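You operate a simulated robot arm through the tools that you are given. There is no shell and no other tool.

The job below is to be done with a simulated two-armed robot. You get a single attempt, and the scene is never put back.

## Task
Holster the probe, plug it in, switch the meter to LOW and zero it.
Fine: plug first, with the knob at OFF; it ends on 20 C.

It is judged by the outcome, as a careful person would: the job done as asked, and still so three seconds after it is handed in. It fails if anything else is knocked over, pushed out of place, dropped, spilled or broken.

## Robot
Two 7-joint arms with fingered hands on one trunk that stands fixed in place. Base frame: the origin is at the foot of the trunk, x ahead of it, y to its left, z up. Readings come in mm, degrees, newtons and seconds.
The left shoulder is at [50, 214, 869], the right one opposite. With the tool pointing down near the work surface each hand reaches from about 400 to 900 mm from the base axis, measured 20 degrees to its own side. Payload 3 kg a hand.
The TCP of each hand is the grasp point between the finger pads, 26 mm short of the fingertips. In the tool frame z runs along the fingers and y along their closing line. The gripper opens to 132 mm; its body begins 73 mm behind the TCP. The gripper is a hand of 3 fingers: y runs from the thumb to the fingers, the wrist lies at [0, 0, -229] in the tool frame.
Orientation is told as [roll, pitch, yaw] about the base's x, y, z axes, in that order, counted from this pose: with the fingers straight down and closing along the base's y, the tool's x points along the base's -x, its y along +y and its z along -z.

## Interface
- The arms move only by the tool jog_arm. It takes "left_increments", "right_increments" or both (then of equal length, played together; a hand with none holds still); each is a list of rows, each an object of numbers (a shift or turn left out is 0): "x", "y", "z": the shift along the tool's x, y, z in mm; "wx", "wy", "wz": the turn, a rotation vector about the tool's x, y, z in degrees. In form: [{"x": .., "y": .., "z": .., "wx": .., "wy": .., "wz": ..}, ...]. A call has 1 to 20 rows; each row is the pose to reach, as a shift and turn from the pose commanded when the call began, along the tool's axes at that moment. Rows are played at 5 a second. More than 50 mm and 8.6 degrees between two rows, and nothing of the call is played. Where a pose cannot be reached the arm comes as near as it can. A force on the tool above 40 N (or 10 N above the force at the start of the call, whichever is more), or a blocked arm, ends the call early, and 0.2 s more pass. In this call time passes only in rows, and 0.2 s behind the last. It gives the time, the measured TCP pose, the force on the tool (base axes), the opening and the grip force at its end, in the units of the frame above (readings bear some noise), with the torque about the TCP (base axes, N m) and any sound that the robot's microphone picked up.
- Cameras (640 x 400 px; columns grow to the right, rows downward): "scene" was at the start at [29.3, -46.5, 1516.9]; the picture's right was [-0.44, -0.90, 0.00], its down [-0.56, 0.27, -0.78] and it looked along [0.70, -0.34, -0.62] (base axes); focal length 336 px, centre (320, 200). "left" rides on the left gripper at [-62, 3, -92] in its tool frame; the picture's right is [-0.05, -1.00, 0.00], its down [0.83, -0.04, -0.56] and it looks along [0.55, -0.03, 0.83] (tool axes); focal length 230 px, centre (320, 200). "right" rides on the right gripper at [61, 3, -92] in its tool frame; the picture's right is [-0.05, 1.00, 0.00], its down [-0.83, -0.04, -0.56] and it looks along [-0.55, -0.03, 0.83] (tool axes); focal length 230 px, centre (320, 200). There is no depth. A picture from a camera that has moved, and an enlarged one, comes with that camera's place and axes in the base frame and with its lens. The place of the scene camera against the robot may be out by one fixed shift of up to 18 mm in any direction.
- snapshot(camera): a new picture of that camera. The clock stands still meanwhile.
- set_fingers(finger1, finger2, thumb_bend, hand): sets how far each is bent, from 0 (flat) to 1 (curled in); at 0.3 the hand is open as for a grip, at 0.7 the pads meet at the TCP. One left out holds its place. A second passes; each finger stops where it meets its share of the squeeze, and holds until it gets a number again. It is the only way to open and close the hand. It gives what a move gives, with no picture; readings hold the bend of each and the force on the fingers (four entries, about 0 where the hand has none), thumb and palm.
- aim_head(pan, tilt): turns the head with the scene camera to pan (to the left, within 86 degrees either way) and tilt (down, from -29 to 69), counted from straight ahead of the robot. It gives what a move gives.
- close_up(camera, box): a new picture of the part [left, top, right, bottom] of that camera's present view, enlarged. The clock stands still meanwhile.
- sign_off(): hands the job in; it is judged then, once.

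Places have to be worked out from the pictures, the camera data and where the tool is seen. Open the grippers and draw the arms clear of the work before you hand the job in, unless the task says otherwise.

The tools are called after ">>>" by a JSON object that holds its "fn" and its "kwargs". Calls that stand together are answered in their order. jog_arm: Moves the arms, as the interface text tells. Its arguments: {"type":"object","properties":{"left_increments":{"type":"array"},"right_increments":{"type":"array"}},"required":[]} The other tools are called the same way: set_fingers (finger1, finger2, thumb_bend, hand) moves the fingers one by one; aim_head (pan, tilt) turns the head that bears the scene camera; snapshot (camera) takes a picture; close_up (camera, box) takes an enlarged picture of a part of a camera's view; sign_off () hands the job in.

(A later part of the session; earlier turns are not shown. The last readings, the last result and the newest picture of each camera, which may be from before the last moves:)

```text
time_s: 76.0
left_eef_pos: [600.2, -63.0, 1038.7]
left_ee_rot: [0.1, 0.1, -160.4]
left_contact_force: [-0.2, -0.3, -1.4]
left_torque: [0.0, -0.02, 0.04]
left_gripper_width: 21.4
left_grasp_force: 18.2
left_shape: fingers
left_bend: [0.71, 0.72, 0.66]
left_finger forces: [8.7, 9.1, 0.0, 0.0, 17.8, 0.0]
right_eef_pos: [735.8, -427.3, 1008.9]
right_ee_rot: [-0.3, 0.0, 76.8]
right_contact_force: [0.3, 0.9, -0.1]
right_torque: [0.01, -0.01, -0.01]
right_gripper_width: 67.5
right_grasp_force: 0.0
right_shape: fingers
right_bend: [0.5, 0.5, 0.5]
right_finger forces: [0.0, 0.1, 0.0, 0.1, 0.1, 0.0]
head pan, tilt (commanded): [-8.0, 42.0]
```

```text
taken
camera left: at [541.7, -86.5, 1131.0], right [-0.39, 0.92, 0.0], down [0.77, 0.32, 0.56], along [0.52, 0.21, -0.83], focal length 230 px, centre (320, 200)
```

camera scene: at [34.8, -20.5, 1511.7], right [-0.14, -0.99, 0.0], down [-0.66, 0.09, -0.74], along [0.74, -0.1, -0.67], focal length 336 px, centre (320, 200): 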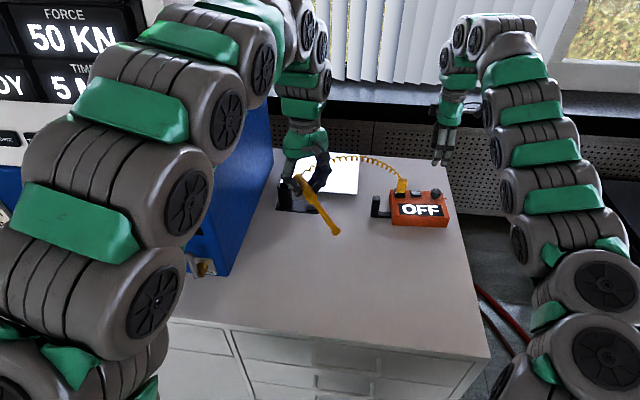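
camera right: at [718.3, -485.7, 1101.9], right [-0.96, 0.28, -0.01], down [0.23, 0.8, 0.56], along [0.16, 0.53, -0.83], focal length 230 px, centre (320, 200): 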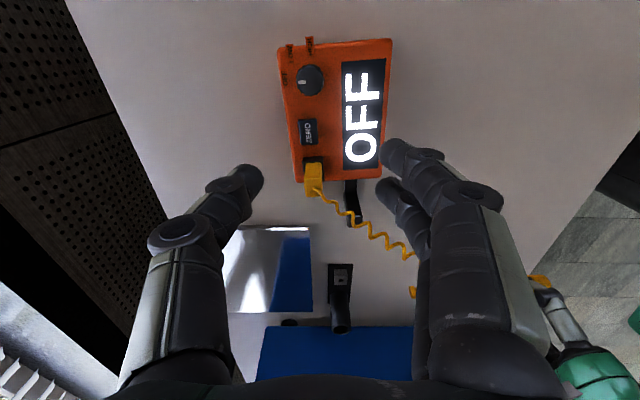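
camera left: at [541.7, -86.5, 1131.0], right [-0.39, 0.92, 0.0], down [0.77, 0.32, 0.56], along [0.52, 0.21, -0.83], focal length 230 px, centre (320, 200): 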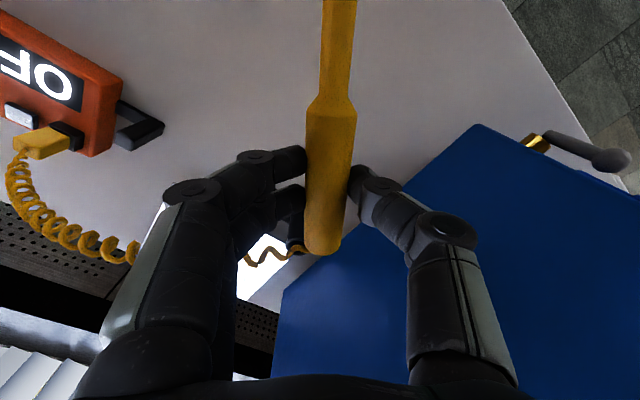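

The probe tip now points back toward the robot. I tilt the hand forward in steps, moving toward the holster, so the tip swings down.

>>> {"fn": "jog_arm", "kwargs": {"left_increments": [{"x": 8, "y": 2, "wy": 8}, {"x": 20, "y": 5, "wy": 16}, {"x": 34, "y": 8, "wy": 24}, {"x": 48, "y": 11, "wy": 32}, {"x": 62, "y": 14, "wy": 40}, {"x": 76, "y": 17, "wy": 48}]}}

>>> {"fn": "snapshot", "kwargs": {"camera": "scene"}}

>>> {"fn": "snapshot", "kwargs": {"camera": "left"}}

```text
time_s: 77.3
left_eef_pos: [674.7, -54.3, 1037.5]
left_ee_rot: [0.0, 48.3, -160.1]
left_contact_force: [0.3, 0.2, -0.9]
left_torque: [0.02, -0.02, 0.01]
left_gripper_width: 21.3
left_grasp_force: 16.9
left_shape: fingers
left_bend: [0.72, 0.72, 0.66]
left_finger forces: [8.6, 9.1, 0.0, 0.1, 17.8, 0.1]
right_eef_pos: [735.7, -427.3, 1009.5]
right_ee_rot: [-0.3, -0.1, 76.7]
right_contact_force: [-0.1, -0.9, -0.6]
right_torque: [-0.01, 0.01, -0.01]
right_gripper_width: 67.4
right_grasp_force: 0.1
right_shape: fingers
right_bend: [0.5, 0.5, 0.5]
right_finger forces: [0.0, 0.0, 0.0, 0.1, 0.1, 0.0]
head pan, tilt (commanded): [-8.0, 42.0]
```

```text
taken
camera scene: at [34.8, -20.6, 1511.7], right [-0.14, -0.99, 0.0], down [-0.66, 0.09, -0.74], along [0.74, -0.1, -0.67], focal length 336 px, centre (320, 200)
```

scene: 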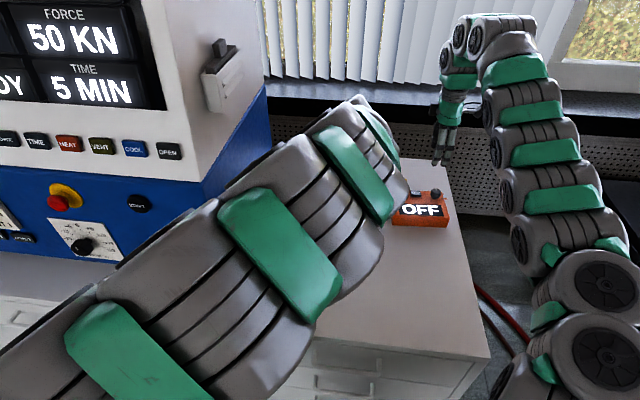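

```text
taken
camera left: at [573.0, -94.6, 1053.5], right [-0.37, 0.93, -0.04], down [0.12, 0.09, 0.99], along [0.92, 0.36, -0.14], focal length 230 px, centre (320, 200)
```

left: 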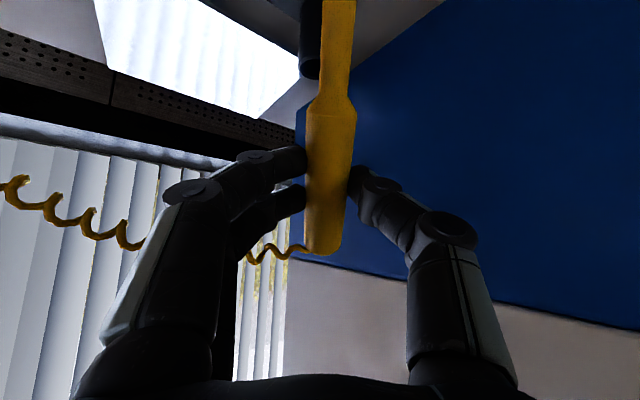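

The tilt is going well. I continue to near-horizontal, moving to a point short of the holster at the same height.

>>> {"fn": "jog_arm", "kwargs": {"left_increments": [{"x": 12, "y": 2, "z": 13, "wy": 8}, {"x": 24, "y": 4, "z": 27, "wy": 16}, {"x": 36, "y": 6, "z": 40, "wy": 24}, {"x": 48, "y": 8, "z": 54, "wy": 32}, {"x": 61, "y": 10, "z": 68, "wy": 40}]}}

>>> {"fn": "snapshot", "kwargs": {"camera": "left"}}

>>> {"fn": "snapshot", "kwargs": {"camera": "scene"}}

>>> {"fn": "snapshot", "kwargs": {"camera": "right"}}

```text
time_s: 78.5
left_eef_pos: [764.6, -31.3, 1038.2]
left_ee_rot: [3.3, 88.3, -156.8]
left_contact_force: [0.3, 0.0, -1.3]
left_torque: [-0.03, 0.02, 0.02]
left_gripper_width: 21.1
left_grasp_force: 17.1
left_shape: fingers
left_bend: [0.72, 0.72, 0.66]
left_finger forces: [8.5, 8.5, 0.0, 0.0, 17.0, 0.0]
right_eef_pos: [736.9, -427.7, 1009.7]
right_ee_rot: [-0.3, 0.0, 76.9]
right_contact_force: [0.1, -0.3, -0.1]
right_torque: [0.01, -0.02, -0.01]
right_gripper_width: 67.4
right_grasp_force: 0.1
right_shape: fingers
right_bend: [0.5, 0.5, 0.5]
right_finger forces: [0.0, 0.1, 0.0, 0.0, 0.0, 0.0]
head pan, tilt (commanded): [-8.0, 42.0]
```

```text
taken
camera left: at [677.7, -66.2, 980.1], right [-0.34, 0.94, -0.05], down [-0.51, -0.14, 0.85], along [0.79, 0.32, 0.53], focal length 230 px, centre (320, 200)
```

left: 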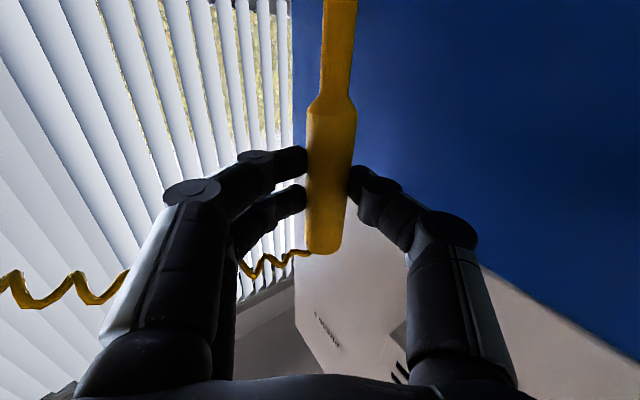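

```text
taken
camera scene: at [34.8, -20.6, 1511.7], right [-0.14, -0.99, 0.0], down [-0.66, 0.09, -0.74], along [0.74, -0.1, -0.67], focal length 336 px, centre (320, 200)
```

scene: 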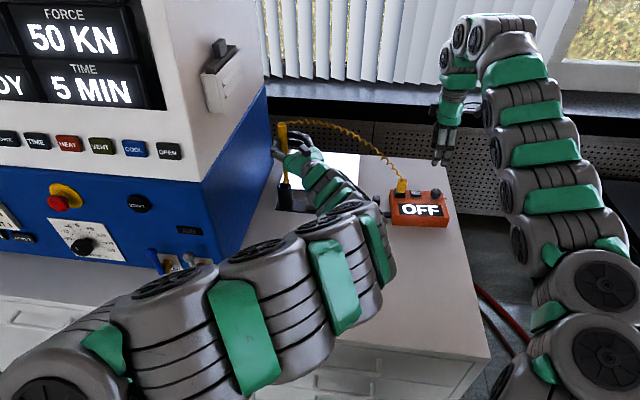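

```text
taken
camera right: at [717.7, -487.3, 1101.4], right [-0.96, 0.28, 0.0], down [0.23, 0.8, 0.56], along [0.16, 0.53, -0.83], focal length 230 px, centre (320, 200)
```

right: 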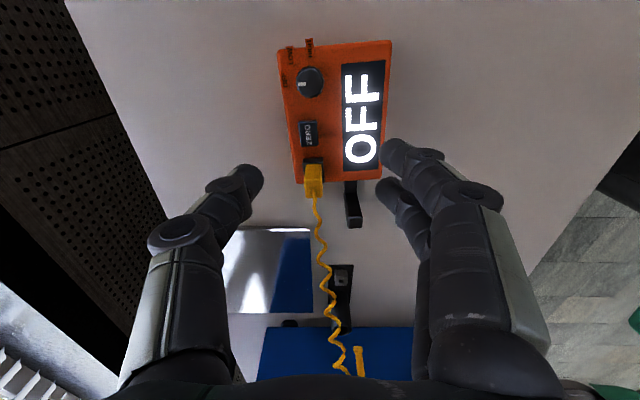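

The probe now hangs vertically near the holster. I zoom in from the scene and right cameras to line it up over the tube.

>>> {"fn": "close_up", "kwargs": {"camera": "scene", "box": [250, 110, 330, 220]}}

>>> {"fn": "close_up", "kwargs": {"camera": "right", "box": [290, 240, 400, 390]}}

```text
3.64 times, centred on (290, 165) of scene
camera zoom: at [34.8, -20.6, 1511.7], right [-0.14, -0.99, 0.0], down [-0.66, 0.09, -0.74], along [0.74, -0.1, -0.67], focal length 1222 px, centre (429, 327)
```

zoom: 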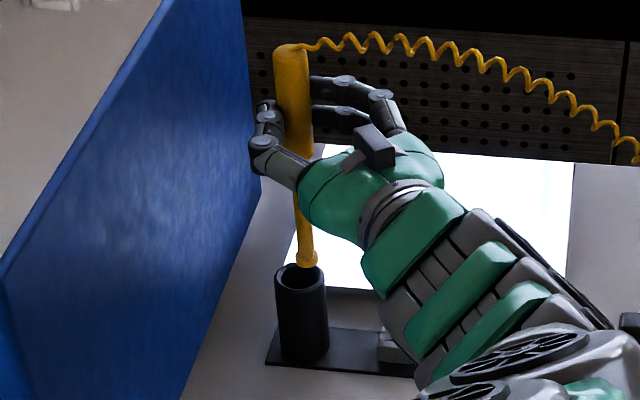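

```text
2.67 times, centred on (345, 315) of right
camera zoom: at [717.7, -487.3, 1101.4], right [-0.96, 0.28, 0.0], down [0.23, 0.8, 0.56], along [0.16, 0.53, -0.83], focal length 614 px, centre (253, -107)
```

zoom: 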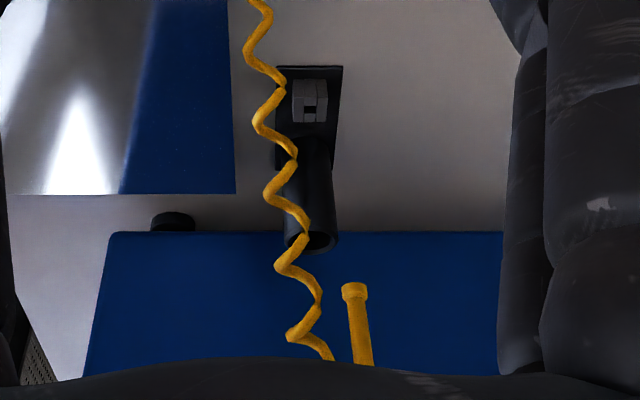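

Tip is at about (779,-22) versus the tube centre (809,-15). I move the probe over the tube at the same height.

>>> {"fn": "jog_arm", "kwargs": {"left_increments": [{"x": 0.3, "y": 1, "z": 10}, {"x": 0.6, "y": 2, "z": 20}, {"x": 0.9, "y": 3.1, "z": 30.2}, {"x": 0.9, "y": 3.1, "z": 30.2}]}}

>>> {"fn": "close_up", "kwargs": {"camera": "scene", "box": [270, 155, 310, 205]}}

>>> {"fn": "close_up", "kwargs": {"camera": "right", "box": [310, 300, 374, 388]}}

```text
time_s: 79.5
left_eef_pos: [795.9, -22.6, 1037.8]
left_ee_rot: [2.4, 88.1, -157.7]
left_contact_force: [0.0, 0.5, -1.3]
left_torque: [0.01, -0.03, -0.02]
left_gripper_width: 21.1
left_grasp_force: 17.0
left_shape: fingers
left_bend: [0.72, 0.72, 0.66]
left_finger forces: [8.6, 8.6, 0.1, 0.0, 17.0, 0.0]
right_eef_pos: [735.8, -426.2, 1009.3]
right_ee_rot: [-0.3, 0.0, 76.7]
right_contact_force: [0.5, 0.2, 0.7]
right_torque: [0.03, 0.03, 0.02]
right_gripper_width: 67.7
right_grasp_force: 0.1
right_shape: fingers
right_bend: [0.5, 0.5, 0.5]
right_finger forces: [0.1, 0.1, 0.1, 0.1, 0.0, 0.0]
head pan, tilt (commanded): [-8.0, 42.0]
```

```text
8.00 times, centred on (290, 180) of scene
camera zoom: at [34.8, -20.5, 1511.7], right [-0.14, -0.99, 0.0], down [-0.66, 0.09, -0.74], along [0.74, -0.1, -0.67], focal length 2688 px, centre (560, 360)
```

zoom: 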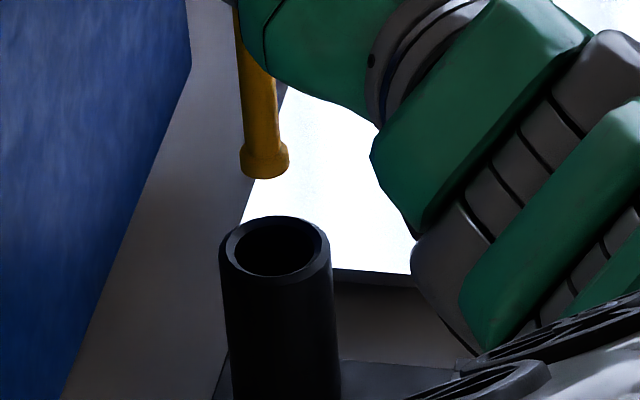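

```text
4.55 times, centred on (342, 344) of right
camera zoom: at [717.7, -487.2, 1101.4], right [-0.96, 0.28, 0.0], down [0.23, 0.8, 0.56], along [0.16, 0.53, -0.83], focal length 1046 px, centre (220, -454)
```

zoom: 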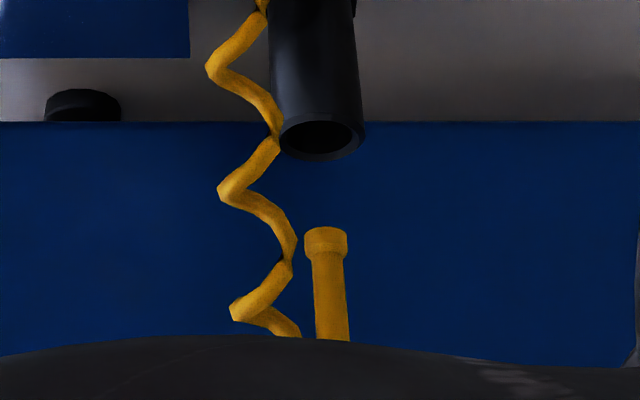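

The probe is vertical and its tip is ~40 mm above the tube, within about 1–2 mm of centre. I lower 50 mm slowly so the tip enters.

>>> {"fn": "jog_arm", "kwargs": {"left_increments": [{"x": -8, "y": 0.3, "z": 0.4}, {"x": -18, "y": 0.6, "z": 0.8}, {"x": -28, "y": 0.9, "z": 1.3}, {"x": -38, "y": 1.3, "z": 1.8}, {"x": -46, "y": 1.3, "z": 2.1}, {"x": -50, "y": 1.3, "z": 2.2}]}}

>>> {"fn": "close_up", "kwargs": {"camera": "scene", "box": [270, 155, 310, 205]}}

>>> {"fn": "close_up", "kwargs": {"camera": "right", "box": [310, 300, 374, 388]}}

```text
time_s: 81.0
left_eef_pos: [795.3, -23.9, 988.1]
left_ee_rot: [4.2, 88.3, -156.1]
left_contact_force: [-0.1, 0.1, -1.3]
left_torque: [0.01, 0.03, 0.03]
left_gripper_width: 21.0
left_grasp_force: 17.5
left_shape: fingers
left_bend: [0.72, 0.72, 0.66]
left_finger forces: [8.7, 8.5, 0.1, 0.0, 17.0, 0.1]
right_eef_pos: [736.7, -428.2, 1009.4]
right_ee_rot: [-0.2, 0.0, 76.8]
right_contact_force: [1.0, -0.1, -0.7]
right_torque: [-0.01, -0.04, -0.01]
right_gripper_width: 67.4
right_grasp_force: 0.1
right_shape: fingers
right_bend: [0.5, 0.5, 0.5]
right_finger forces: [0.0, 0.1, 0.1, 0.0, 0.1, 0.0]
head pan, tilt (commanded): [-8.0, 42.0]
```

```text
8.00 times, centred on (290, 180) of scene
camera zoom: at [34.8, -20.5, 1511.7], right [-0.14, -0.99, 0.0], down [-0.66, 0.09, -0.74], along [0.74, -0.1, -0.67], focal length 2688 px, centre (560, 360)
```

zoom: 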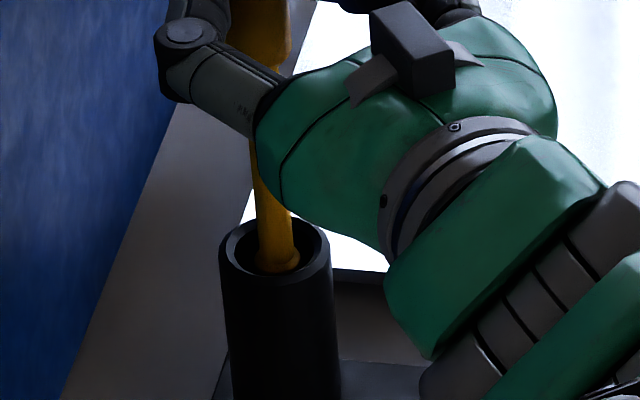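

```text
4.55 times, centred on (342, 344) of right
camera zoom: at [717.7, -487.2, 1101.4], right [-0.96, 0.28, 0.0], down [0.23, 0.8, 0.56], along [0.16, 0.53, -0.83], focal length 1046 px, centre (220, -454)
```

zoom: 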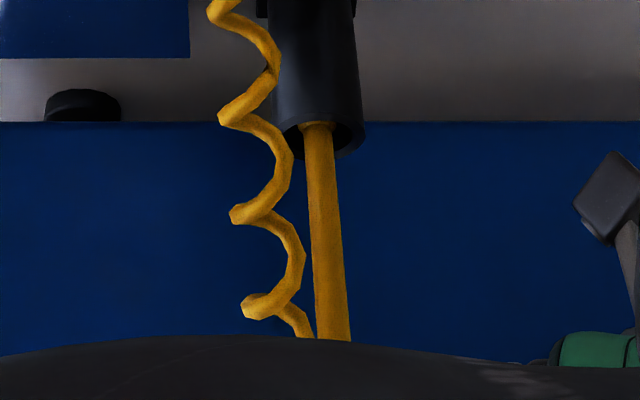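

The tip is inside the tube. I continue lowering another 50 mm, watching the force.

>>> {"fn": "jog_arm", "kwargs": {"left_increments": [{"x": -8, "z": 0.3}, {"x": -18, "z": 0.6}, {"x": -28, "z": 0.9}, {"x": -38, "z": 1.2}, {"x": -46, "z": 1.4}, {"x": -50, "z": 1.5}]}}

>>> {"fn": "close_up", "kwargs": {"camera": "scene", "box": [260, 135, 320, 205]}}

>>> {"fn": "close_up", "kwargs": {"camera": "right", "box": [290, 270, 390, 388]}}

```text
time_s: 82.3
left_eef_pos: [796.0, -24.4, 938.7]
left_ee_rot: [3.4, 88.2, -156.9]
left_contact_force: [0.6, -0.1, -0.3]
left_torque: [-0.02, -0.01, 0.01]
left_gripper_width: 21.1
left_grasp_force: 17.4
left_shape: fingers
left_bend: [0.72, 0.72, 0.66]
left_finger forces: [8.7, 8.5, 0.0, 0.0, 17.0, 0.0]
right_eef_pos: [736.0, -426.7, 1008.2]
right_ee_rot: [-0.4, 0.0, 76.9]
right_contact_force: [-0.4, -1.4, 0.1]
right_torque: [0.0, -0.02, 0.0]
right_gripper_width: 67.3
right_grasp_force: 0.1
right_shape: fingers
right_bend: [0.5, 0.5, 0.5]
right_finger forces: [0.1, 0.0, 0.0, 0.1, 0.0, 0.0]
head pan, tilt (commanded): [-8.0, 42.0]
```

```text
5.71 times, centred on (290, 170) of scene
camera zoom: at [34.8, -20.5, 1511.7], right [-0.14, -0.99, 0.0], down [-0.66, 0.09, -0.74], along [0.74, -0.1, -0.67], focal length 1920 px, centre (491, 371)
```

zoom: 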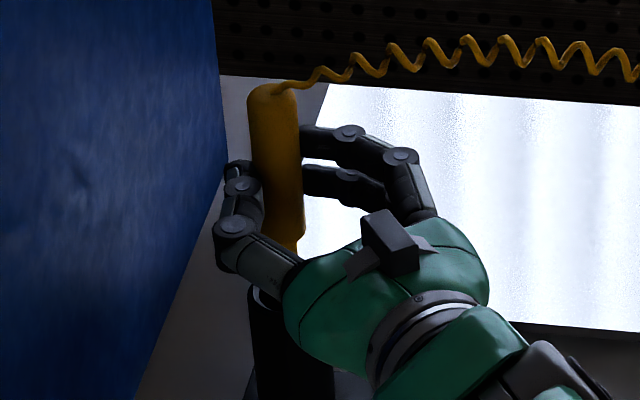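

```text
3.39 times, centred on (340, 329) of right
camera zoom: at [717.7, -487.2, 1101.5], right [-0.96, 0.28, 0.0], down [0.23, 0.8, 0.56], along [0.16, 0.53, -0.83], focal length 780 px, centre (252, -237)
```

zoom: 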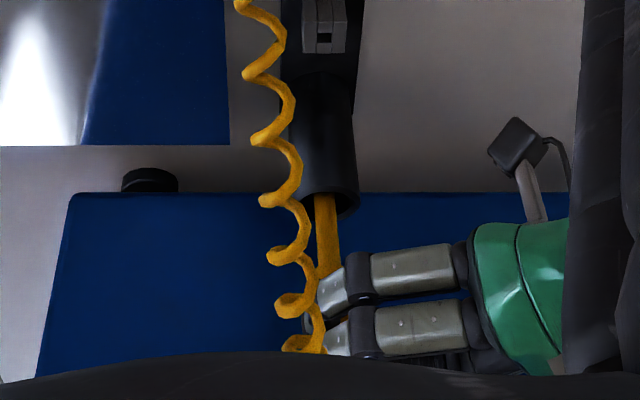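

No contact yet; tip ≈ z 801. I lower another 10 mm gently.

>>> {"fn": "jog_arm", "kwargs": {"left_increments": [{"x": -2.5}, {"x": -5}, {"x": -7.5}, {"x": -10}]}}

```text
time_s: 83.3
left_eef_pos: [796.7, -25.7, 928.9]
left_ee_rot: [3.9, 88.3, -156.4]
left_contact_force: [1.3, -0.8, 12.1]
left_torque: [0.14, -0.2, 0.03]
left_gripper_width: 20.9
left_grasp_force: 16.6
left_shape: fingers
left_bend: [0.72, 0.72, 0.66]
left_finger forces: [8.5, 8.5, 0.1, 0.1, 17.2, 0.0]
right_eef_pos: [736.7, -428.1, 1009.3]
right_ee_rot: [-0.3, 0.0, 76.9]
right_contact_force: [0.6, -0.4, -0.4]
right_torque: [-0.01, 0.01, -0.04]
right_gripper_width: 67.3
right_grasp_force: 0.1
right_shape: fingers
right_bend: [0.5, 0.5, 0.5]
right_finger forces: [0.0, 0.1, 0.1, 0.0, 0.0, 0.0]
head pan, tilt (commanded): [-8.0, 42.0]
```

Contact at 12 N: the tip has reached the tube's bottom. I back off 1.5 mm and open the left hand gently.

>>> {"fn": "jog_arm", "kwargs": {"left_increments": [{"x": 1}, {"x": 1.5}]}}

>>> {"fn": "set_fingers", "kwargs": {"hand": "left", "finger1": 0.6, "finger2": 0.6, "thumb_bend": 0.6}}

>>> {"fn": "close_up", "kwargs": {"camera": "scene", "box": [260, 135, 320, 205]}}

>>> {"fn": "snapshot", "kwargs": {"camera": "left"}}

```text
time_s: 84.0
left_eef_pos: [795.8, -24.7, 927.3]
left_ee_rot: [3.1, 88.3, -157.1]
left_contact_force: [0.5, -0.9, 7.3]
left_torque: [0.03, -0.11, -0.03]
left_gripper_width: 21.1
left_grasp_force: 18.1
left_shape: fingers
left_bend: [0.72, 0.72, 0.66]
left_finger forces: [8.8, 8.5, 0.0, 0.0, 17.0, 0.0]
right_eef_pos: [735.6, -427.3, 1009.6]
right_ee_rot: [-0.3, 0.0, 76.9]
right_contact_force: [-0.3, -0.5, -0.4]
right_torque: [0.01, 0.02, -0.03]
right_gripper_width: 67.5
right_grasp_force: 0.0
right_shape: fingers
right_bend: [0.5, 0.5, 0.5]
right_finger forces: [0.0, 0.0, 0.0, 0.0, 0.0, 0.1]
head pan, tilt (commanded): [-8.0, 42.0]
```

```text
time_s: 85.0
left_eef_pos: [795.5, -23.4, 928.9]
left_ee_rot: [3.0, 88.2, -157.1]
left_contact_force: [-0.2, 0.3, 0.3]
left_torque: [0.01, -0.01, 0.02]
left_gripper_width: 34.3
left_grasp_force: 0.0
left_shape: fingers
left_bend: [0.6, 0.6, 0.6]
left_finger forces: [0.1, 0.0, 0.1, 0.1, 0.0, 0.0]
right_eef_pos: [736.8, -427.4, 1007.7]
right_ee_rot: [-0.3, 0.0, 76.8]
right_contact_force: [1.3, 0.3, -0.8]
right_torque: [0.02, 0.02, 0.04]
right_gripper_width: 67.3
right_grasp_force: 0.0
right_shape: fingers
right_bend: [0.5, 0.5, 0.5]
right_finger forces: [0.1, 0.1, 0.1, 0.1, 0.0, 0.0]
head pan, tilt (commanded): [-8.0, 42.0]
```

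```text
5.71 times, centred on (290, 170) of scene
camera zoom: at [34.8, -20.5, 1511.7], right [-0.14, -0.99, 0.0], down [-0.66, 0.09, -0.74], along [0.74, -0.1, -0.67], focal length 1920 px, centre (491, 371)
```

zoom: 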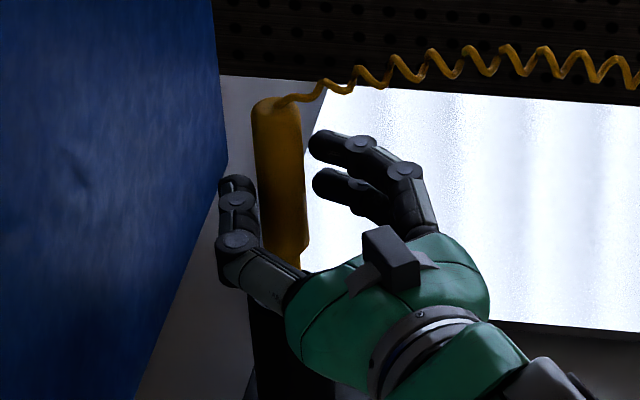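

```text
taken
camera left: at [708.1, -59.9, 871.0], right [-0.34, 0.94, -0.05], down [-0.51, -0.14, 0.85], along [0.79, 0.32, 0.53], focal length 230 px, centre (320, 200)
```

left: 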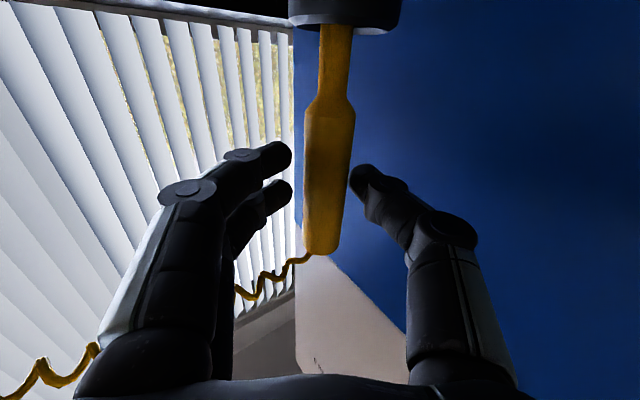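

The probe stands in the holster on its own. I open further and withdraw the left hand straight back.

>>> {"fn": "set_fingers", "kwargs": {"hand": "left", "finger1": 0.42, "finger2": 0.42, "thumb_bend": 0.46}}

>>> {"fn": "jog_arm", "kwargs": {"left_increments": [{"z": -15}, {"z": -35}, {"z": -60}, {"z": -90}, {"z": -125}, {"x": 20, "z": -160}]}}

>>> {"fn": "close_up", "kwargs": {"camera": "scene", "box": [250, 130, 330, 220]}}

>>> {"fn": "snapshot", "kwargs": {"camera": "scene"}}

>>> {"fn": "snapshot", "kwargs": {"camera": "right"}}

```text
time_s: 86.0
left_eef_pos: [795.5, -25.4, 928.2]
left_ee_rot: [3.1, 88.2, -157.1]
left_contact_force: [-0.6, 0.3, 0.6]
left_torque: [0.0, 0.0, 0.01]
left_gripper_width: 87.5
left_grasp_force: 0.0
left_shape: fingers
left_bend: [0.42, 0.42, 0.46]
left_finger forces: [0.1, 0.1, 0.0, 0.0, 0.1, 0.1]
right_eef_pos: [736.5, -427.8, 1009.5]
right_ee_rot: [-0.3, 0.0, 76.8]
right_contact_force: [0.9, -0.3, -0.2]
right_torque: [-0.04, 0.01, -0.01]
right_gripper_width: 67.6
right_grasp_force: 0.1
right_shape: fingers
right_bend: [0.5, 0.5, 0.5]
right_finger forces: [0.0, 0.0, 0.1, 0.0, 0.1, 0.1]
head pan, tilt (commanded): [-8.0, 42.0]
```

```text
time_s: 87.3
left_eef_pos: [646.6, -78.8, 955.7]
left_ee_rot: [4.1, 88.2, -156.0]
left_contact_force: [-0.5, -1.0, 0.0]
left_torque: [-0.02, 0.03, 0.0]
left_gripper_width: 87.8
left_grasp_force: 0.1
left_shape: fingers
left_bend: [0.42, 0.42, 0.46]
left_finger forces: [0.1, 0.1, 0.0, 0.0, 0.0, 0.1]
right_eef_pos: [737.3, -426.8, 1009.2]
right_ee_rot: [-0.3, 0.0, 76.8]
right_contact_force: [-0.5, -0.2, 0.3]
right_torque: [-0.01, -0.04, 0.03]
right_gripper_width: 67.6
right_grasp_force: 0.0
right_shape: fingers
right_bend: [0.5, 0.5, 0.5]
right_finger forces: [0.0, 0.1, 0.0, 0.0, 0.0, 0.0]
head pan, tilt (commanded): [-8.0, 42.0]
```

```text
4.44 times, centred on (290, 175) of scene
camera zoom: at [34.8, -20.5, 1511.7], right [-0.14, -0.99, 0.0], down [-0.66, 0.09, -0.74], along [0.74, -0.1, -0.67], focal length 1493 px, centre (453, 311)
```

zoom: 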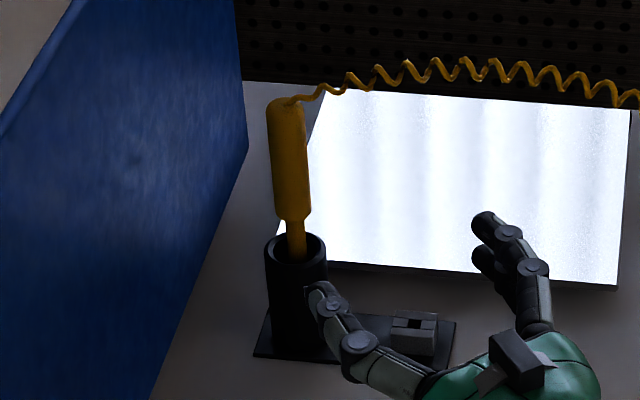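

```text
taken
camera scene: at [34.8, -20.5, 1511.7], right [-0.14, -0.99, 0.0], down [-0.66, 0.09, -0.74], along [0.74, -0.1, -0.67], focal length 336 px, centre (320, 200)
```

scene: 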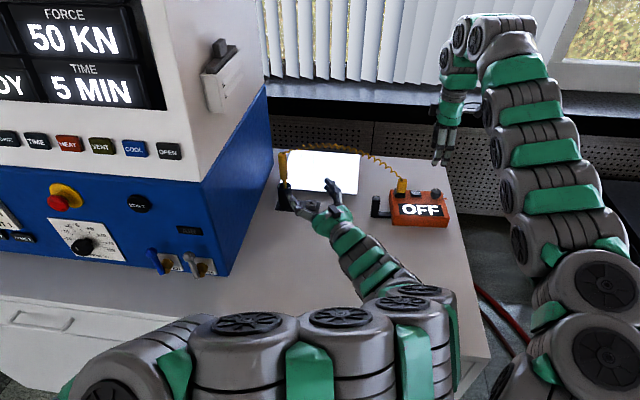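

```text
taken
camera right: at [717.8, -487.0, 1101.4], right [-0.96, 0.28, 0.0], down [0.23, 0.8, 0.56], along [0.16, 0.53, -0.83], focal length 230 px, centre (320, 200)
```

right: 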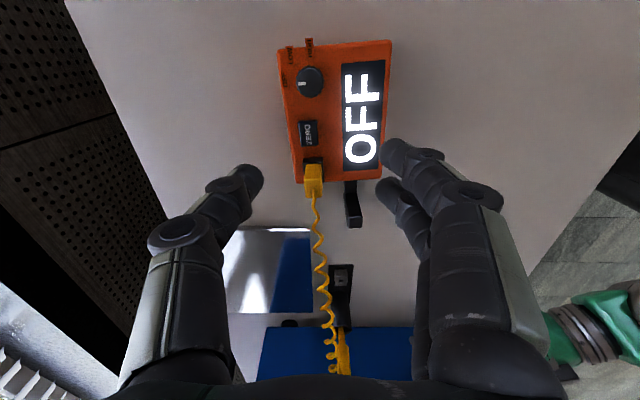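

The probe is holstered and the dock is undisturbed. I draw the left hand further back and up, and bring the right hand above the knob (turning to yaw ≈100°).

>>> {"fn": "jog_arm", "kwargs": {"left_increments": [{"x": 15, "z": -30}, {"x": 30, "z": -60}, {"x": 45, "z": -90}, {"x": 60, "z": -110}], "right_increments": [{"x": 8, "y": -1, "z": 20, "wz": -6}, {"x": 17, "y": -2, "z": 45, "wz": -12}, {"x": 26, "y": -4, "z": 75, "wz": -18}, {"x": 34.3, "y": -5, "z": 109, "wz": -23.2}]}}

>>> {"fn": "snapshot", "kwargs": {"camera": "right"}}

>>> {"fn": "close_up", "kwargs": {"camera": "right", "box": [240, 60, 400, 200]}}

>>> {"fn": "snapshot", "kwargs": {"camera": "scene"}}

```text
time_s: 88.3
left_eef_pos: [544.4, -115.2, 1020.6]
left_ee_rot: [1.3, 88.2, -158.9]
left_contact_force: [0.1, -1.1, 0.2]
left_torque: [-0.03, -0.01, 0.03]
left_gripper_width: 87.7
left_grasp_force: 0.0
left_shape: fingers
left_bend: [0.42, 0.42, 0.46]
left_finger forces: [0.0, 0.0, 0.1, 0.0, 0.0, 0.1]
right_eef_pos: [687.1, -411.9, 956.7]
right_ee_rot: [-1.3, 0.4, 85.8]
right_contact_force: [-0.5, 0.4, 0.0]
right_torque: [0.03, 0.0, -0.01]
right_gripper_width: 67.5
right_grasp_force: 0.0
right_shape: fingers
right_bend: [0.5, 0.5, 0.5]
right_finger forces: [0.0, 0.0, 0.0, 0.0, 0.0, 0.0]
right hand out of reach, approached as far as the arm can: row 1, 2, 3, 4
head pan, tilt (commanded): [-8.0, 42.0]
```

```text
taken
camera right: at [676.0, -473.6, 1049.1], right [-0.99, 0.13, -0.02], down [0.09, 0.83, 0.55], along [0.09, 0.54, -0.83], focal length 230 px, centre (320, 200)
```

right: 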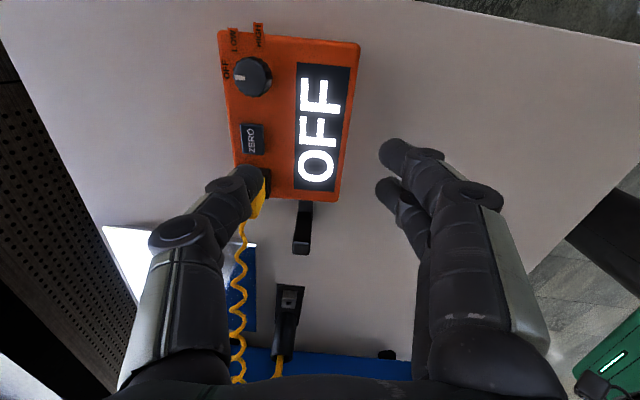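

```text
2.86 times, centred on (320, 130) of right
camera zoom: at [676.0, -473.6, 1049.1], right [-0.99, 0.13, -0.02], down [0.09, 0.83, 0.55], along [0.09, 0.54, -0.83], focal length 657 px, centre (320, 400)
```

zoom: 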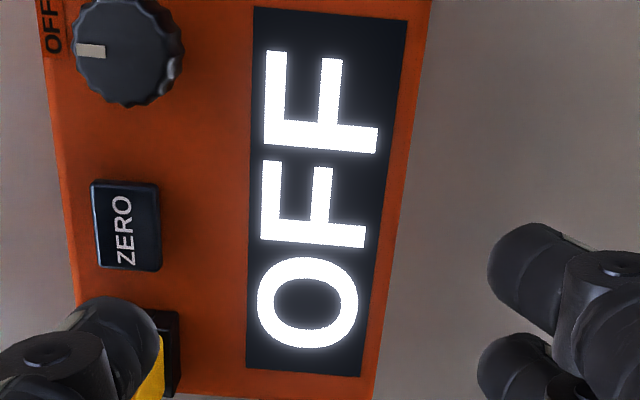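

```text
taken
camera scene: at [34.7, -20.6, 1511.7], right [-0.14, -0.99, 0.0], down [-0.66, 0.09, -0.74], along [0.74, -0.1, -0.67], focal length 336 px, centre (320, 200)
```

scene: 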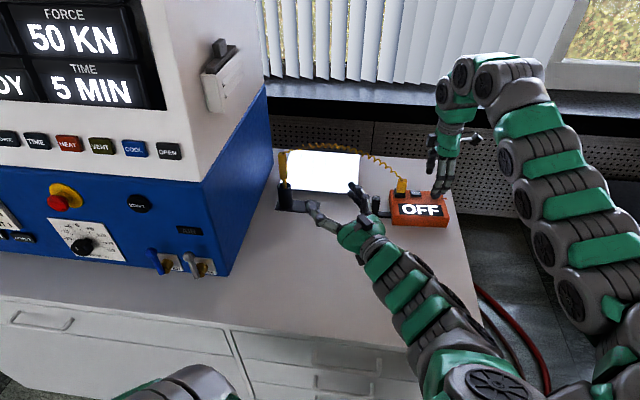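

Yaw 100° is out of reach there; a smaller yaw is needed. I rotate to yaw ≈60° and go above the knob at z≈905.

>>> {"fn": "jog_arm", "kwargs": {"right_increments": [{"x": 6, "y": -8, "z": -5, "wz": 7}, {"x": 18, "y": -20, "z": -5, "wz": 14}, {"x": 30, "y": -32, "z": 0, "wz": 20}, {"x": 40, "y": -43, "z": 20, "wz": 25.8}, {"x": 46.6, "y": -49.9, "z": 51.7, "wz": 25.8}]}}

>>> {"fn": "snapshot", "kwargs": {"camera": "right"}}

>>> {"fn": "close_up", "kwargs": {"camera": "right", "box": [240, 90, 400, 230]}}

```text
time_s: 89.5
left_eef_pos: [544.6, -115.5, 1019.3]
left_ee_rot: [3.1, 88.2, -157.1]
left_contact_force: [0.2, 0.7, -0.1]
left_torque: [-0.01, 0.0, -0.01]
left_gripper_width: 87.4
left_grasp_force: 0.0
left_shape: fingers
left_bend: [0.42, 0.42, 0.46]
left_finger forces: [0.0, 0.0, 0.0, 0.0, 0.0, 0.0]
right_eef_pos: [730.8, -462.2, 905.4]
right_ee_rot: [-1.4, -0.4, 59.9]
right_contact_force: [-0.1, 0.6, 0.1]
right_torque: [-0.02, -0.01, 0.02]
right_gripper_width: 67.2
right_grasp_force: 0.1
right_shape: fingers
right_bend: [0.5, 0.5, 0.5]
right_finger forces: [0.0, 0.1, 0.0, 0.0, 0.1, 0.1]
head pan, tilt (commanded): [-8.0, 42.0]
```

```text
taken
camera right: at [694.7, -514.0, 996.6], right [-0.84, 0.55, -0.02], down [0.44, 0.7, 0.56], along [0.32, 0.46, -0.83], focal length 230 px, centre (320, 200)
```

right: 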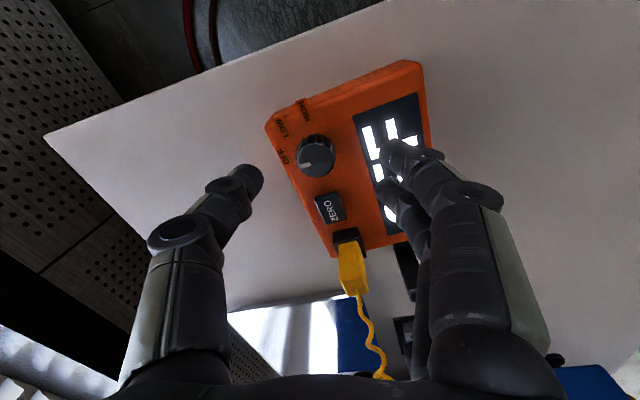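

```text
2.86 times, centred on (320, 160) of right
camera zoom: at [694.7, -514.0, 996.6], right [-0.84, 0.55, -0.02], down [0.44, 0.7, 0.56], along [0.32, 0.46, -0.83], focal length 657 px, centre (320, 314)
```

zoom: 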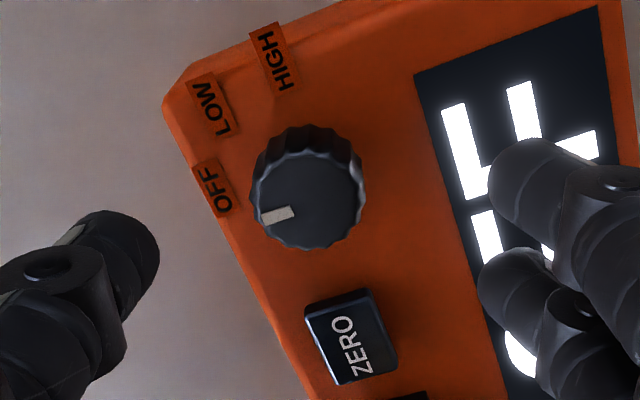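

The knob is clearly seen; its top centre is ~(-3.7,-4.1) mm from the tool axis after leveling. I level the hand, shift over the knob and lower to z≈880, then re-check.

>>> {"fn": "jog_arm", "kwargs": {"right_increments": [{"x": -1.8, "y": -2, "z": 8, "wx": -0.7, "wy": 0.2}, {"x": -3.7, "y": -4.1, "z": 16, "wx": -1.4, "wy": 0.4}, {"x": -3.7, "y": -4.1, "z": 25, "wx": -1.4, "wy": 0.4}, {"x": -3.7, "y": -4.1, "z": 25, "wx": -1.4, "wy": 0.4}]}}

>>> {"fn": "close_up", "kwargs": {"camera": "right", "box": [240, 90, 400, 230]}}

>>> {"fn": "close_up", "kwargs": {"camera": "scene", "box": [400, 150, 470, 215]}}

```text
time_s: 90.5
left_eef_pos: [543.8, -115.7, 1020.9]
left_ee_rot: [3.1, 88.2, -157.1]
left_contact_force: [0.4, 0.3, 0.4]
left_torque: [0.0, 0.02, 0.02]
left_gripper_width: 87.5
left_grasp_force: 0.1
left_shape: fingers
left_bend: [0.42, 0.42, 0.46]
left_finger forces: [0.1, 0.0, 0.0, 0.1, 0.1, 0.0]
right_eef_pos: [737.3, -460.9, 877.6]
right_ee_rot: [0.0, 0.0, 59.9]
right_contact_force: [-0.1, 0.7, -0.1]
right_torque: [0.01, -0.02, 0.0]
right_gripper_width: 67.2
right_grasp_force: 0.1
right_shape: fingers
right_bend: [0.5, 0.5, 0.5]
right_finger forces: [0.0, 0.0, 0.0, 0.0, 0.2, 0.1]
head pan, tilt (commanded): [-8.0, 42.0]
```

```text
2.86 times, centred on (320, 160) of right
camera zoom: at [702.6, -513.4, 969.9], right [-0.84, 0.55, 0.0], down [0.45, 0.7, 0.55], along [0.3, 0.46, -0.83], focal length 657 px, centre (320, 314)
```

zoom: 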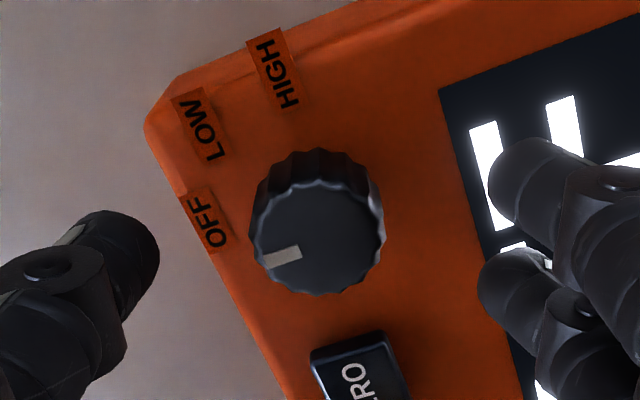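

```text
6.15 times, centred on (435, 182) of scene
camera zoom: at [34.8, -20.5, 1511.7], right [-0.14, -0.99, 0.0], down [-0.66, 0.09, -0.74], along [0.74, -0.1, -0.67], focal length 2068 px, centre (-388, 308)
```

zoom: 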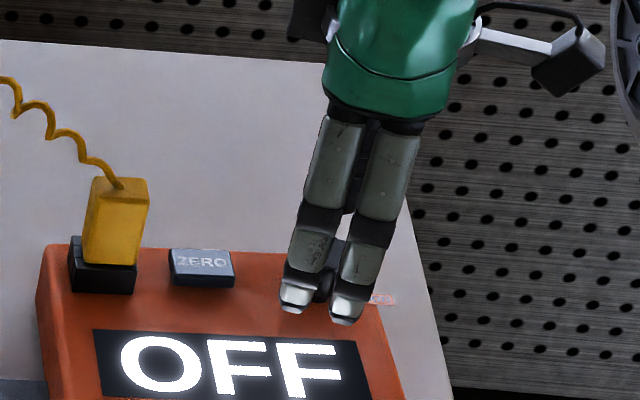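

The knob is centered within 1 mm. Labels put LOW ≈48° clockwise from OFF. I lower to z≈859 around the knob.

>>> {"fn": "jog_arm", "kwargs": {"right_increments": [{"x": 0.5, "y": -0.6, "z": 6}, {"x": 0.5, "y": -0.6, "z": 12}, {"x": 0.5, "y": -0.6, "z": 18.5}, {"x": 0.5, "y": -0.6, "z": 18.5}]}}

>>> {"fn": "close_up", "kwargs": {"camera": "right", "box": [220, 90, 420, 250]}}

>>> {"fn": "close_up", "kwargs": {"camera": "scene", "box": [410, 165, 460, 210]}}

```text
time_s: 91.5
left_eef_pos: [543.7, -114.9, 1021.1]
left_ee_rot: [3.1, 88.2, -157.1]
left_contact_force: [0.2, -0.1, -0.1]
left_torque: [-0.01, 0.04, -0.01]
left_gripper_width: 87.6
left_grasp_force: 0.1
left_shape: fingers
left_bend: [0.42, 0.42, 0.46]
left_finger forces: [0.1, 0.0, 0.0, 0.1, 0.1, 0.1]
right_eef_pos: [736.8, -460.7, 860.3]
right_ee_rot: [0.2, 0.1, 60.0]
right_contact_force: [-0.4, 0.5, -0.5]
right_torque: [0.0, 0.0, 0.02]
right_gripper_width: 67.3
right_grasp_force: 0.0
right_shape: fingers
right_bend: [0.5, 0.5, 0.5]
right_finger forces: [0.0, 0.0, 0.1, 0.1, 0.1, 0.0]
head pan, tilt (commanded): [-8.0, 42.0]
```

```text
2.50 times, centred on (320, 170) of right
camera zoom: at [702.2, -513.3, 952.6], right [-0.84, 0.55, 0.0], down [0.45, 0.7, 0.55], along [0.3, 0.46, -0.83], focal length 575 px, centre (320, 275)
```

zoom: 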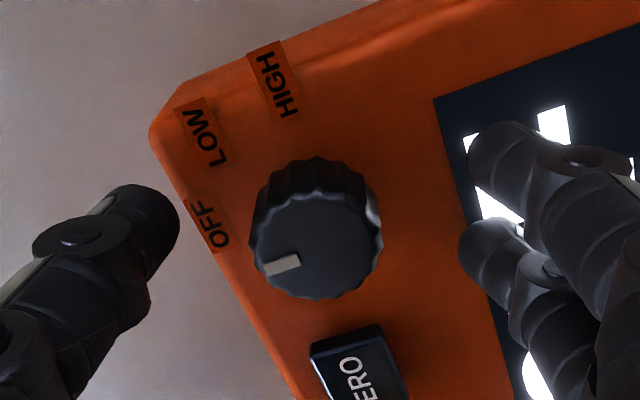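

```text
8.89 times, centred on (435, 188) of scene
camera zoom: at [34.8, -20.5, 1511.7], right [-0.14, -0.99, 0.0], down [-0.66, 0.09, -0.74], along [0.74, -0.1, -0.67], focal length 2986 px, centre (-702, 311)
```

zoom: 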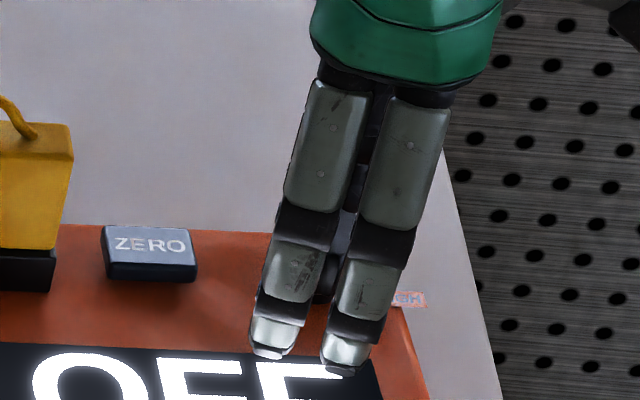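

Fingers straddle the knob. I close in steps so as not to push the meter sideways.

>>> {"fn": "set_fingers", "kwargs": {"hand": "right", "finger1": 0.62, "finger2": 0.62, "thumb_bend": 0.6}}

>>> {"fn": "close_up", "kwargs": {"camera": "right", "box": [220, 90, 420, 250]}}

```text
time_s: 92.5
left_eef_pos: [543.8, -115.5, 1021.3]
left_ee_rot: [3.1, 88.1, -156.9]
left_contact_force: [0.8, -0.1, -1.2]
left_torque: [-0.02, 0.0, -0.02]
left_gripper_width: 87.5
left_grasp_force: 0.1
left_shape: fingers
left_bend: [0.42, 0.42, 0.46]
left_finger forces: [0.1, 0.0, 0.0, 0.0, 0.1, 0.0]
right_eef_pos: [736.7, -461.7, 859.6]
right_ee_rot: [0.1, 0.2, 59.8]
right_contact_force: [0.0, -0.6, 0.7]
right_torque: [0.0, -0.04, -0.01]
right_gripper_width: 32.2
right_grasp_force: 0.0
right_shape: fingers
right_bend: [0.62, 0.62, 0.6]
right_finger forces: [0.1, 0.0, 0.0, 0.0, 0.0, 0.0]
head pan, tilt (commanded): [-8.0, 42.0]
```

```text
2.50 times, centred on (320, 170) of right
camera zoom: at [702.2, -513.4, 952.5], right [-0.84, 0.55, 0.0], down [0.45, 0.7, 0.55], along [0.3, 0.46, -0.83], focal length 575 px, centre (320, 275)
```

zoom: 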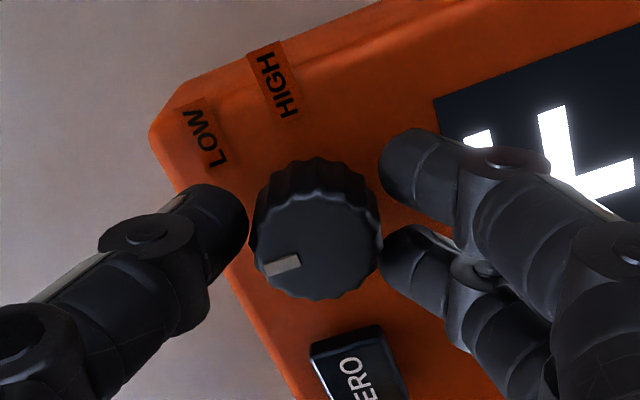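

Nearly touching. I continue closing evenly.

>>> {"fn": "set_fingers", "kwargs": {"hand": "right", "finger1": 0.65, "finger2": 0.65, "thumb_bend": 0.64}}

>>> {"fn": "set_fingers", "kwargs": {"hand": "right", "finger1": 0.68, "finger2": 0.68, "thumb_bend": 0.68}}

>>> {"fn": "close_up", "kwargs": {"camera": "right", "box": [220, 90, 420, 250]}}

```text
time_s: 93.5
left_eef_pos: [544.8, -116.1, 1019.4]
left_ee_rot: [3.1, 88.2, -157.0]
left_contact_force: [-1.0, 0.0, 0.5]
left_torque: [0.03, -0.01, -0.01]
left_gripper_width: 87.3
left_grasp_force: 0.1
left_shape: fingers
left_bend: [0.42, 0.42, 0.46]
left_finger forces: [0.0, 0.0, 0.2, 0.0, 0.1, 0.0]
right_eef_pos: [736.7, -461.4, 859.6]
right_ee_rot: [0.2, 0.1, 59.9]
right_contact_force: [1.5, -0.4, 1.0]
right_torque: [-0.04, -0.01, -0.01]
right_gripper_width: 25.3
right_grasp_force: 1.1
right_shape: fingers
right_bend: [0.64, 0.64, 0.63]
right_finger forces: [0.4, 0.8, 0.1, 0.1, 2.2, 0.0]
head pan, tilt (commanded): [-8.0, 42.0]
```

```text
time_s: 94.5
left_eef_pos: [544.0, -116.1, 1021.7]
left_ee_rot: [3.2, 88.2, -157.0]
left_contact_force: [0.6, 1.4, -0.3]
left_torque: [-0.02, 0.03, -0.03]
left_gripper_width: 87.5
left_grasp_force: 0.1
left_shape: fingers
left_bend: [0.42, 0.42, 0.46]
left_finger forces: [0.1, 0.0, 0.1, 0.0, 0.0, 0.0]
right_eef_pos: [736.3, -461.8, 860.6]
right_ee_rot: [0.1, 0.0, 59.9]
right_contact_force: [0.8, 0.1, -0.1]
right_torque: [-0.03, 0.01, -0.01]
right_gripper_width: 23.0
right_grasp_force: 5.0
right_shape: fingers
right_bend: [0.65, 0.64, 0.65]
right_finger forces: [2.1, 2.9, 0.1, 0.1, 5.7, 0.0]
head pan, tilt (commanded): [-8.0, 42.0]
```

```text
2.50 times, centred on (320, 170) of right
camera zoom: at [702.2, -513.4, 952.4], right [-0.84, 0.55, 0.0], down [0.45, 0.7, 0.55], along [0.3, 0.46, -0.83], focal length 575 px, centre (320, 275)
```

zoom: 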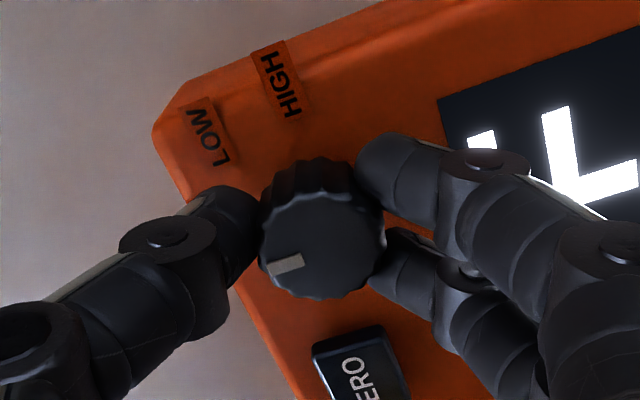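

Grip on the knob is balanced at 5 N. I tighten slightly and turn 12° clockwise as a first test.

>>> {"fn": "set_fingers", "kwargs": {"hand": "right", "finger1": 0.71, "finger2": 0.71, "thumb_bend": 0.71}}

>>> {"fn": "jog_arm", "kwargs": {"right_increments": [{"wz": 4}, {"wz": 8}, {"wz": 12}]}}

>>> {"fn": "close_up", "kwargs": {"camera": "right", "box": [220, 90, 420, 250]}}

>>> {"fn": "close_up", "kwargs": {"camera": "scene", "box": [370, 160, 470, 235]}}

```text
time_s: 95.5
left_eef_pos: [544.8, -114.5, 1021.1]
left_ee_rot: [3.0, 88.2, -157.0]
left_contact_force: [0.0, -0.2, 0.5]
left_torque: [-0.03, -0.03, 0.02]
left_gripper_width: 87.8
left_grasp_force: 0.1
left_shape: fingers
left_bend: [0.42, 0.42, 0.46]
left_finger forces: [0.0, 0.1, 0.0, 0.0, 0.0, 0.1]
right_eef_pos: [736.7, -460.9, 860.6]
right_ee_rot: [0.1, 0.1, 59.8]
right_contact_force: [0.1, -0.9, -0.2]
right_torque: [-0.02, 0.0, 0.0]
right_gripper_width: 22.0
right_grasp_force: 10.1
right_shape: fingers
right_bend: [0.66, 0.65, 0.66]
right_finger forces: [4.6, 5.7, 0.0, 0.0, 10.4, 0.1]
head pan, tilt (commanded): [-8.0, 42.0]
```

```text
time_s: 96.3
left_eef_pos: [543.9, -115.8, 1020.3]
left_ee_rot: [3.1, 88.2, -157.2]
left_contact_force: [0.1, 0.4, -0.1]
left_torque: [0.02, -0.02, 0.03]
left_gripper_width: 87.7
left_grasp_force: 0.1
left_shape: fingers
left_bend: [0.42, 0.42, 0.46]
left_finger forces: [0.0, 0.1, 0.0, 0.0, 0.0, 0.0]
right_eef_pos: [735.4, -462.0, 859.9]
right_ee_rot: [0.0, 0.1, 47.9]
right_contact_force: [0.7, -0.3, 0.2]
right_torque: [-0.01, 0.0, 0.05]
right_gripper_width: 21.5
right_grasp_force: 10.4
right_shape: fingers
right_bend: [0.67, 0.66, 0.66]
right_finger forces: [5.1, 5.4, 0.1, 0.0, 10.6, 0.0]
head pan, tilt (commanded): [-8.0, 42.0]
```

```text
2.50 times, centred on (320, 170) of right
camera zoom: at [692.1, -505.4, 951.9], right [-0.71, 0.71, 0.0], down [0.59, 0.59, 0.55], along [0.39, 0.39, -0.83], focal length 575 px, centre (320, 275)
```

zoom: 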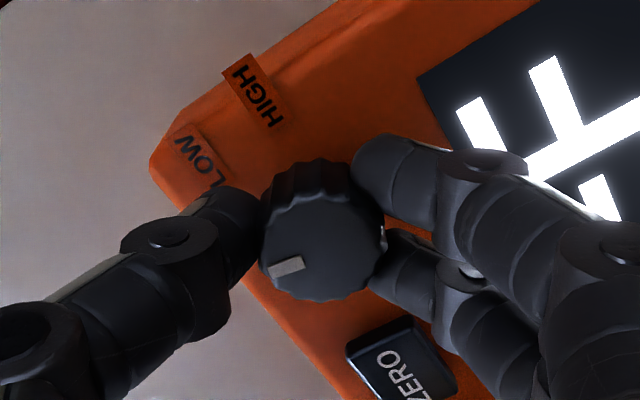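

```text
5.33 times, centred on (420, 198) of scene
camera zoom: at [34.8, -20.6, 1511.7], right [-0.14, -0.99, 0.0], down [-0.66, 0.09, -0.74], along [0.74, -0.1, -0.67], focal length 1792 px, centre (-213, 213)
```

zoom: 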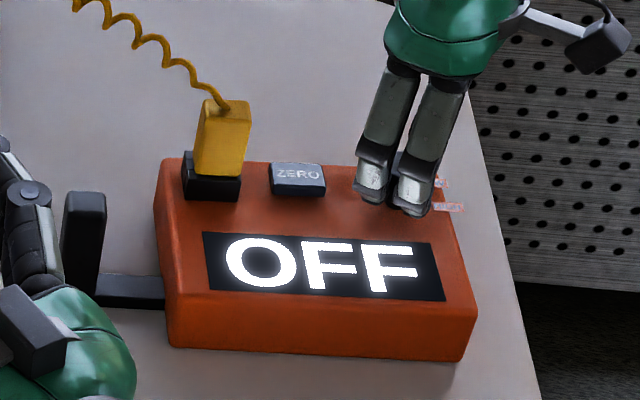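

The knob turns with the hand and the meter stays put (torque 0.05 N·m). I continue to a total of 40°.

>>> {"fn": "jog_arm", "kwargs": {"right_increments": [{"wz": 5}, {"wz": 10}, {"wz": 15}, {"wz": 20}, {"wz": 25}, {"wz": 28}]}}

>>> {"fn": "close_up", "kwargs": {"camera": "scene", "box": [370, 160, 470, 235]}}

>>> {"fn": "close_up", "kwargs": {"camera": "right", "box": [220, 90, 420, 250]}}

```text
time_s: 97.8
left_eef_pos: [544.9, -116.4, 1020.5]
left_ee_rot: [3.2, 88.2, -157.1]
left_contact_force: [0.4, 0.2, -0.8]
left_torque: [-0.04, 0.0, 0.0]
left_gripper_width: 87.5
left_grasp_force: 0.1
left_shape: fingers
left_bend: [0.42, 0.42, 0.46]
left_finger forces: [0.1, 0.0, 0.1, 0.1, 0.0, 0.0]
right_eef_pos: [736.3, -461.7, 859.5]
right_ee_rot: [0.0, 0.1, 19.9]
right_contact_force: [0.0, 0.0, -0.5]
right_torque: [0.01, -0.01, -0.03]
right_gripper_width: 21.5
right_grasp_force: 11.3
right_shape: fingers
right_bend: [0.67, 0.66, 0.66]
right_finger forces: [5.1, 6.4, 0.0, 0.0, 10.3, 0.1]
head pan, tilt (commanded): [-8.0, 42.0]
```

```text
5.33 times, centred on (420, 198) of scene
camera zoom: at [34.8, -20.6, 1511.7], right [-0.14, -0.99, 0.0], down [-0.66, 0.09, -0.74], along [0.74, -0.1, -0.67], focal length 1792 px, centre (-213, 213)
```

zoom: 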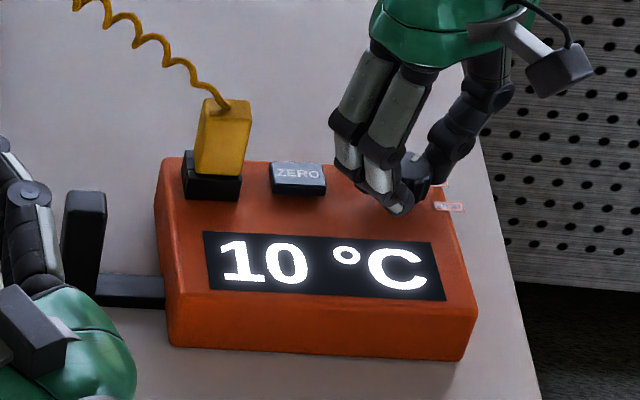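

```text
2.50 times, centred on (320, 170) of right
camera zoom: at [676.6, -479.8, 952.2], right [-0.29, 0.96, 0.0], down [0.8, 0.24, 0.55], along [0.53, 0.16, -0.83], focal length 575 px, centre (320, 275)
```

zoom: 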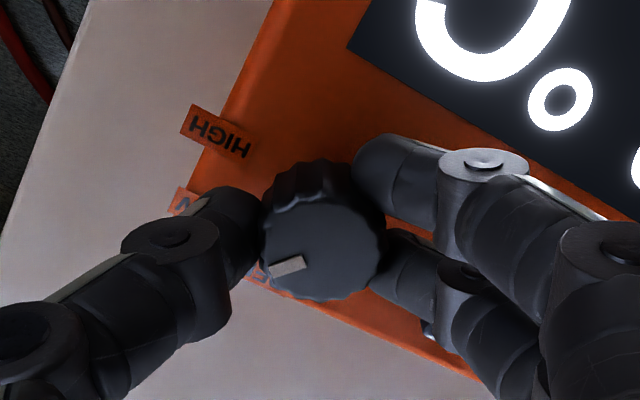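

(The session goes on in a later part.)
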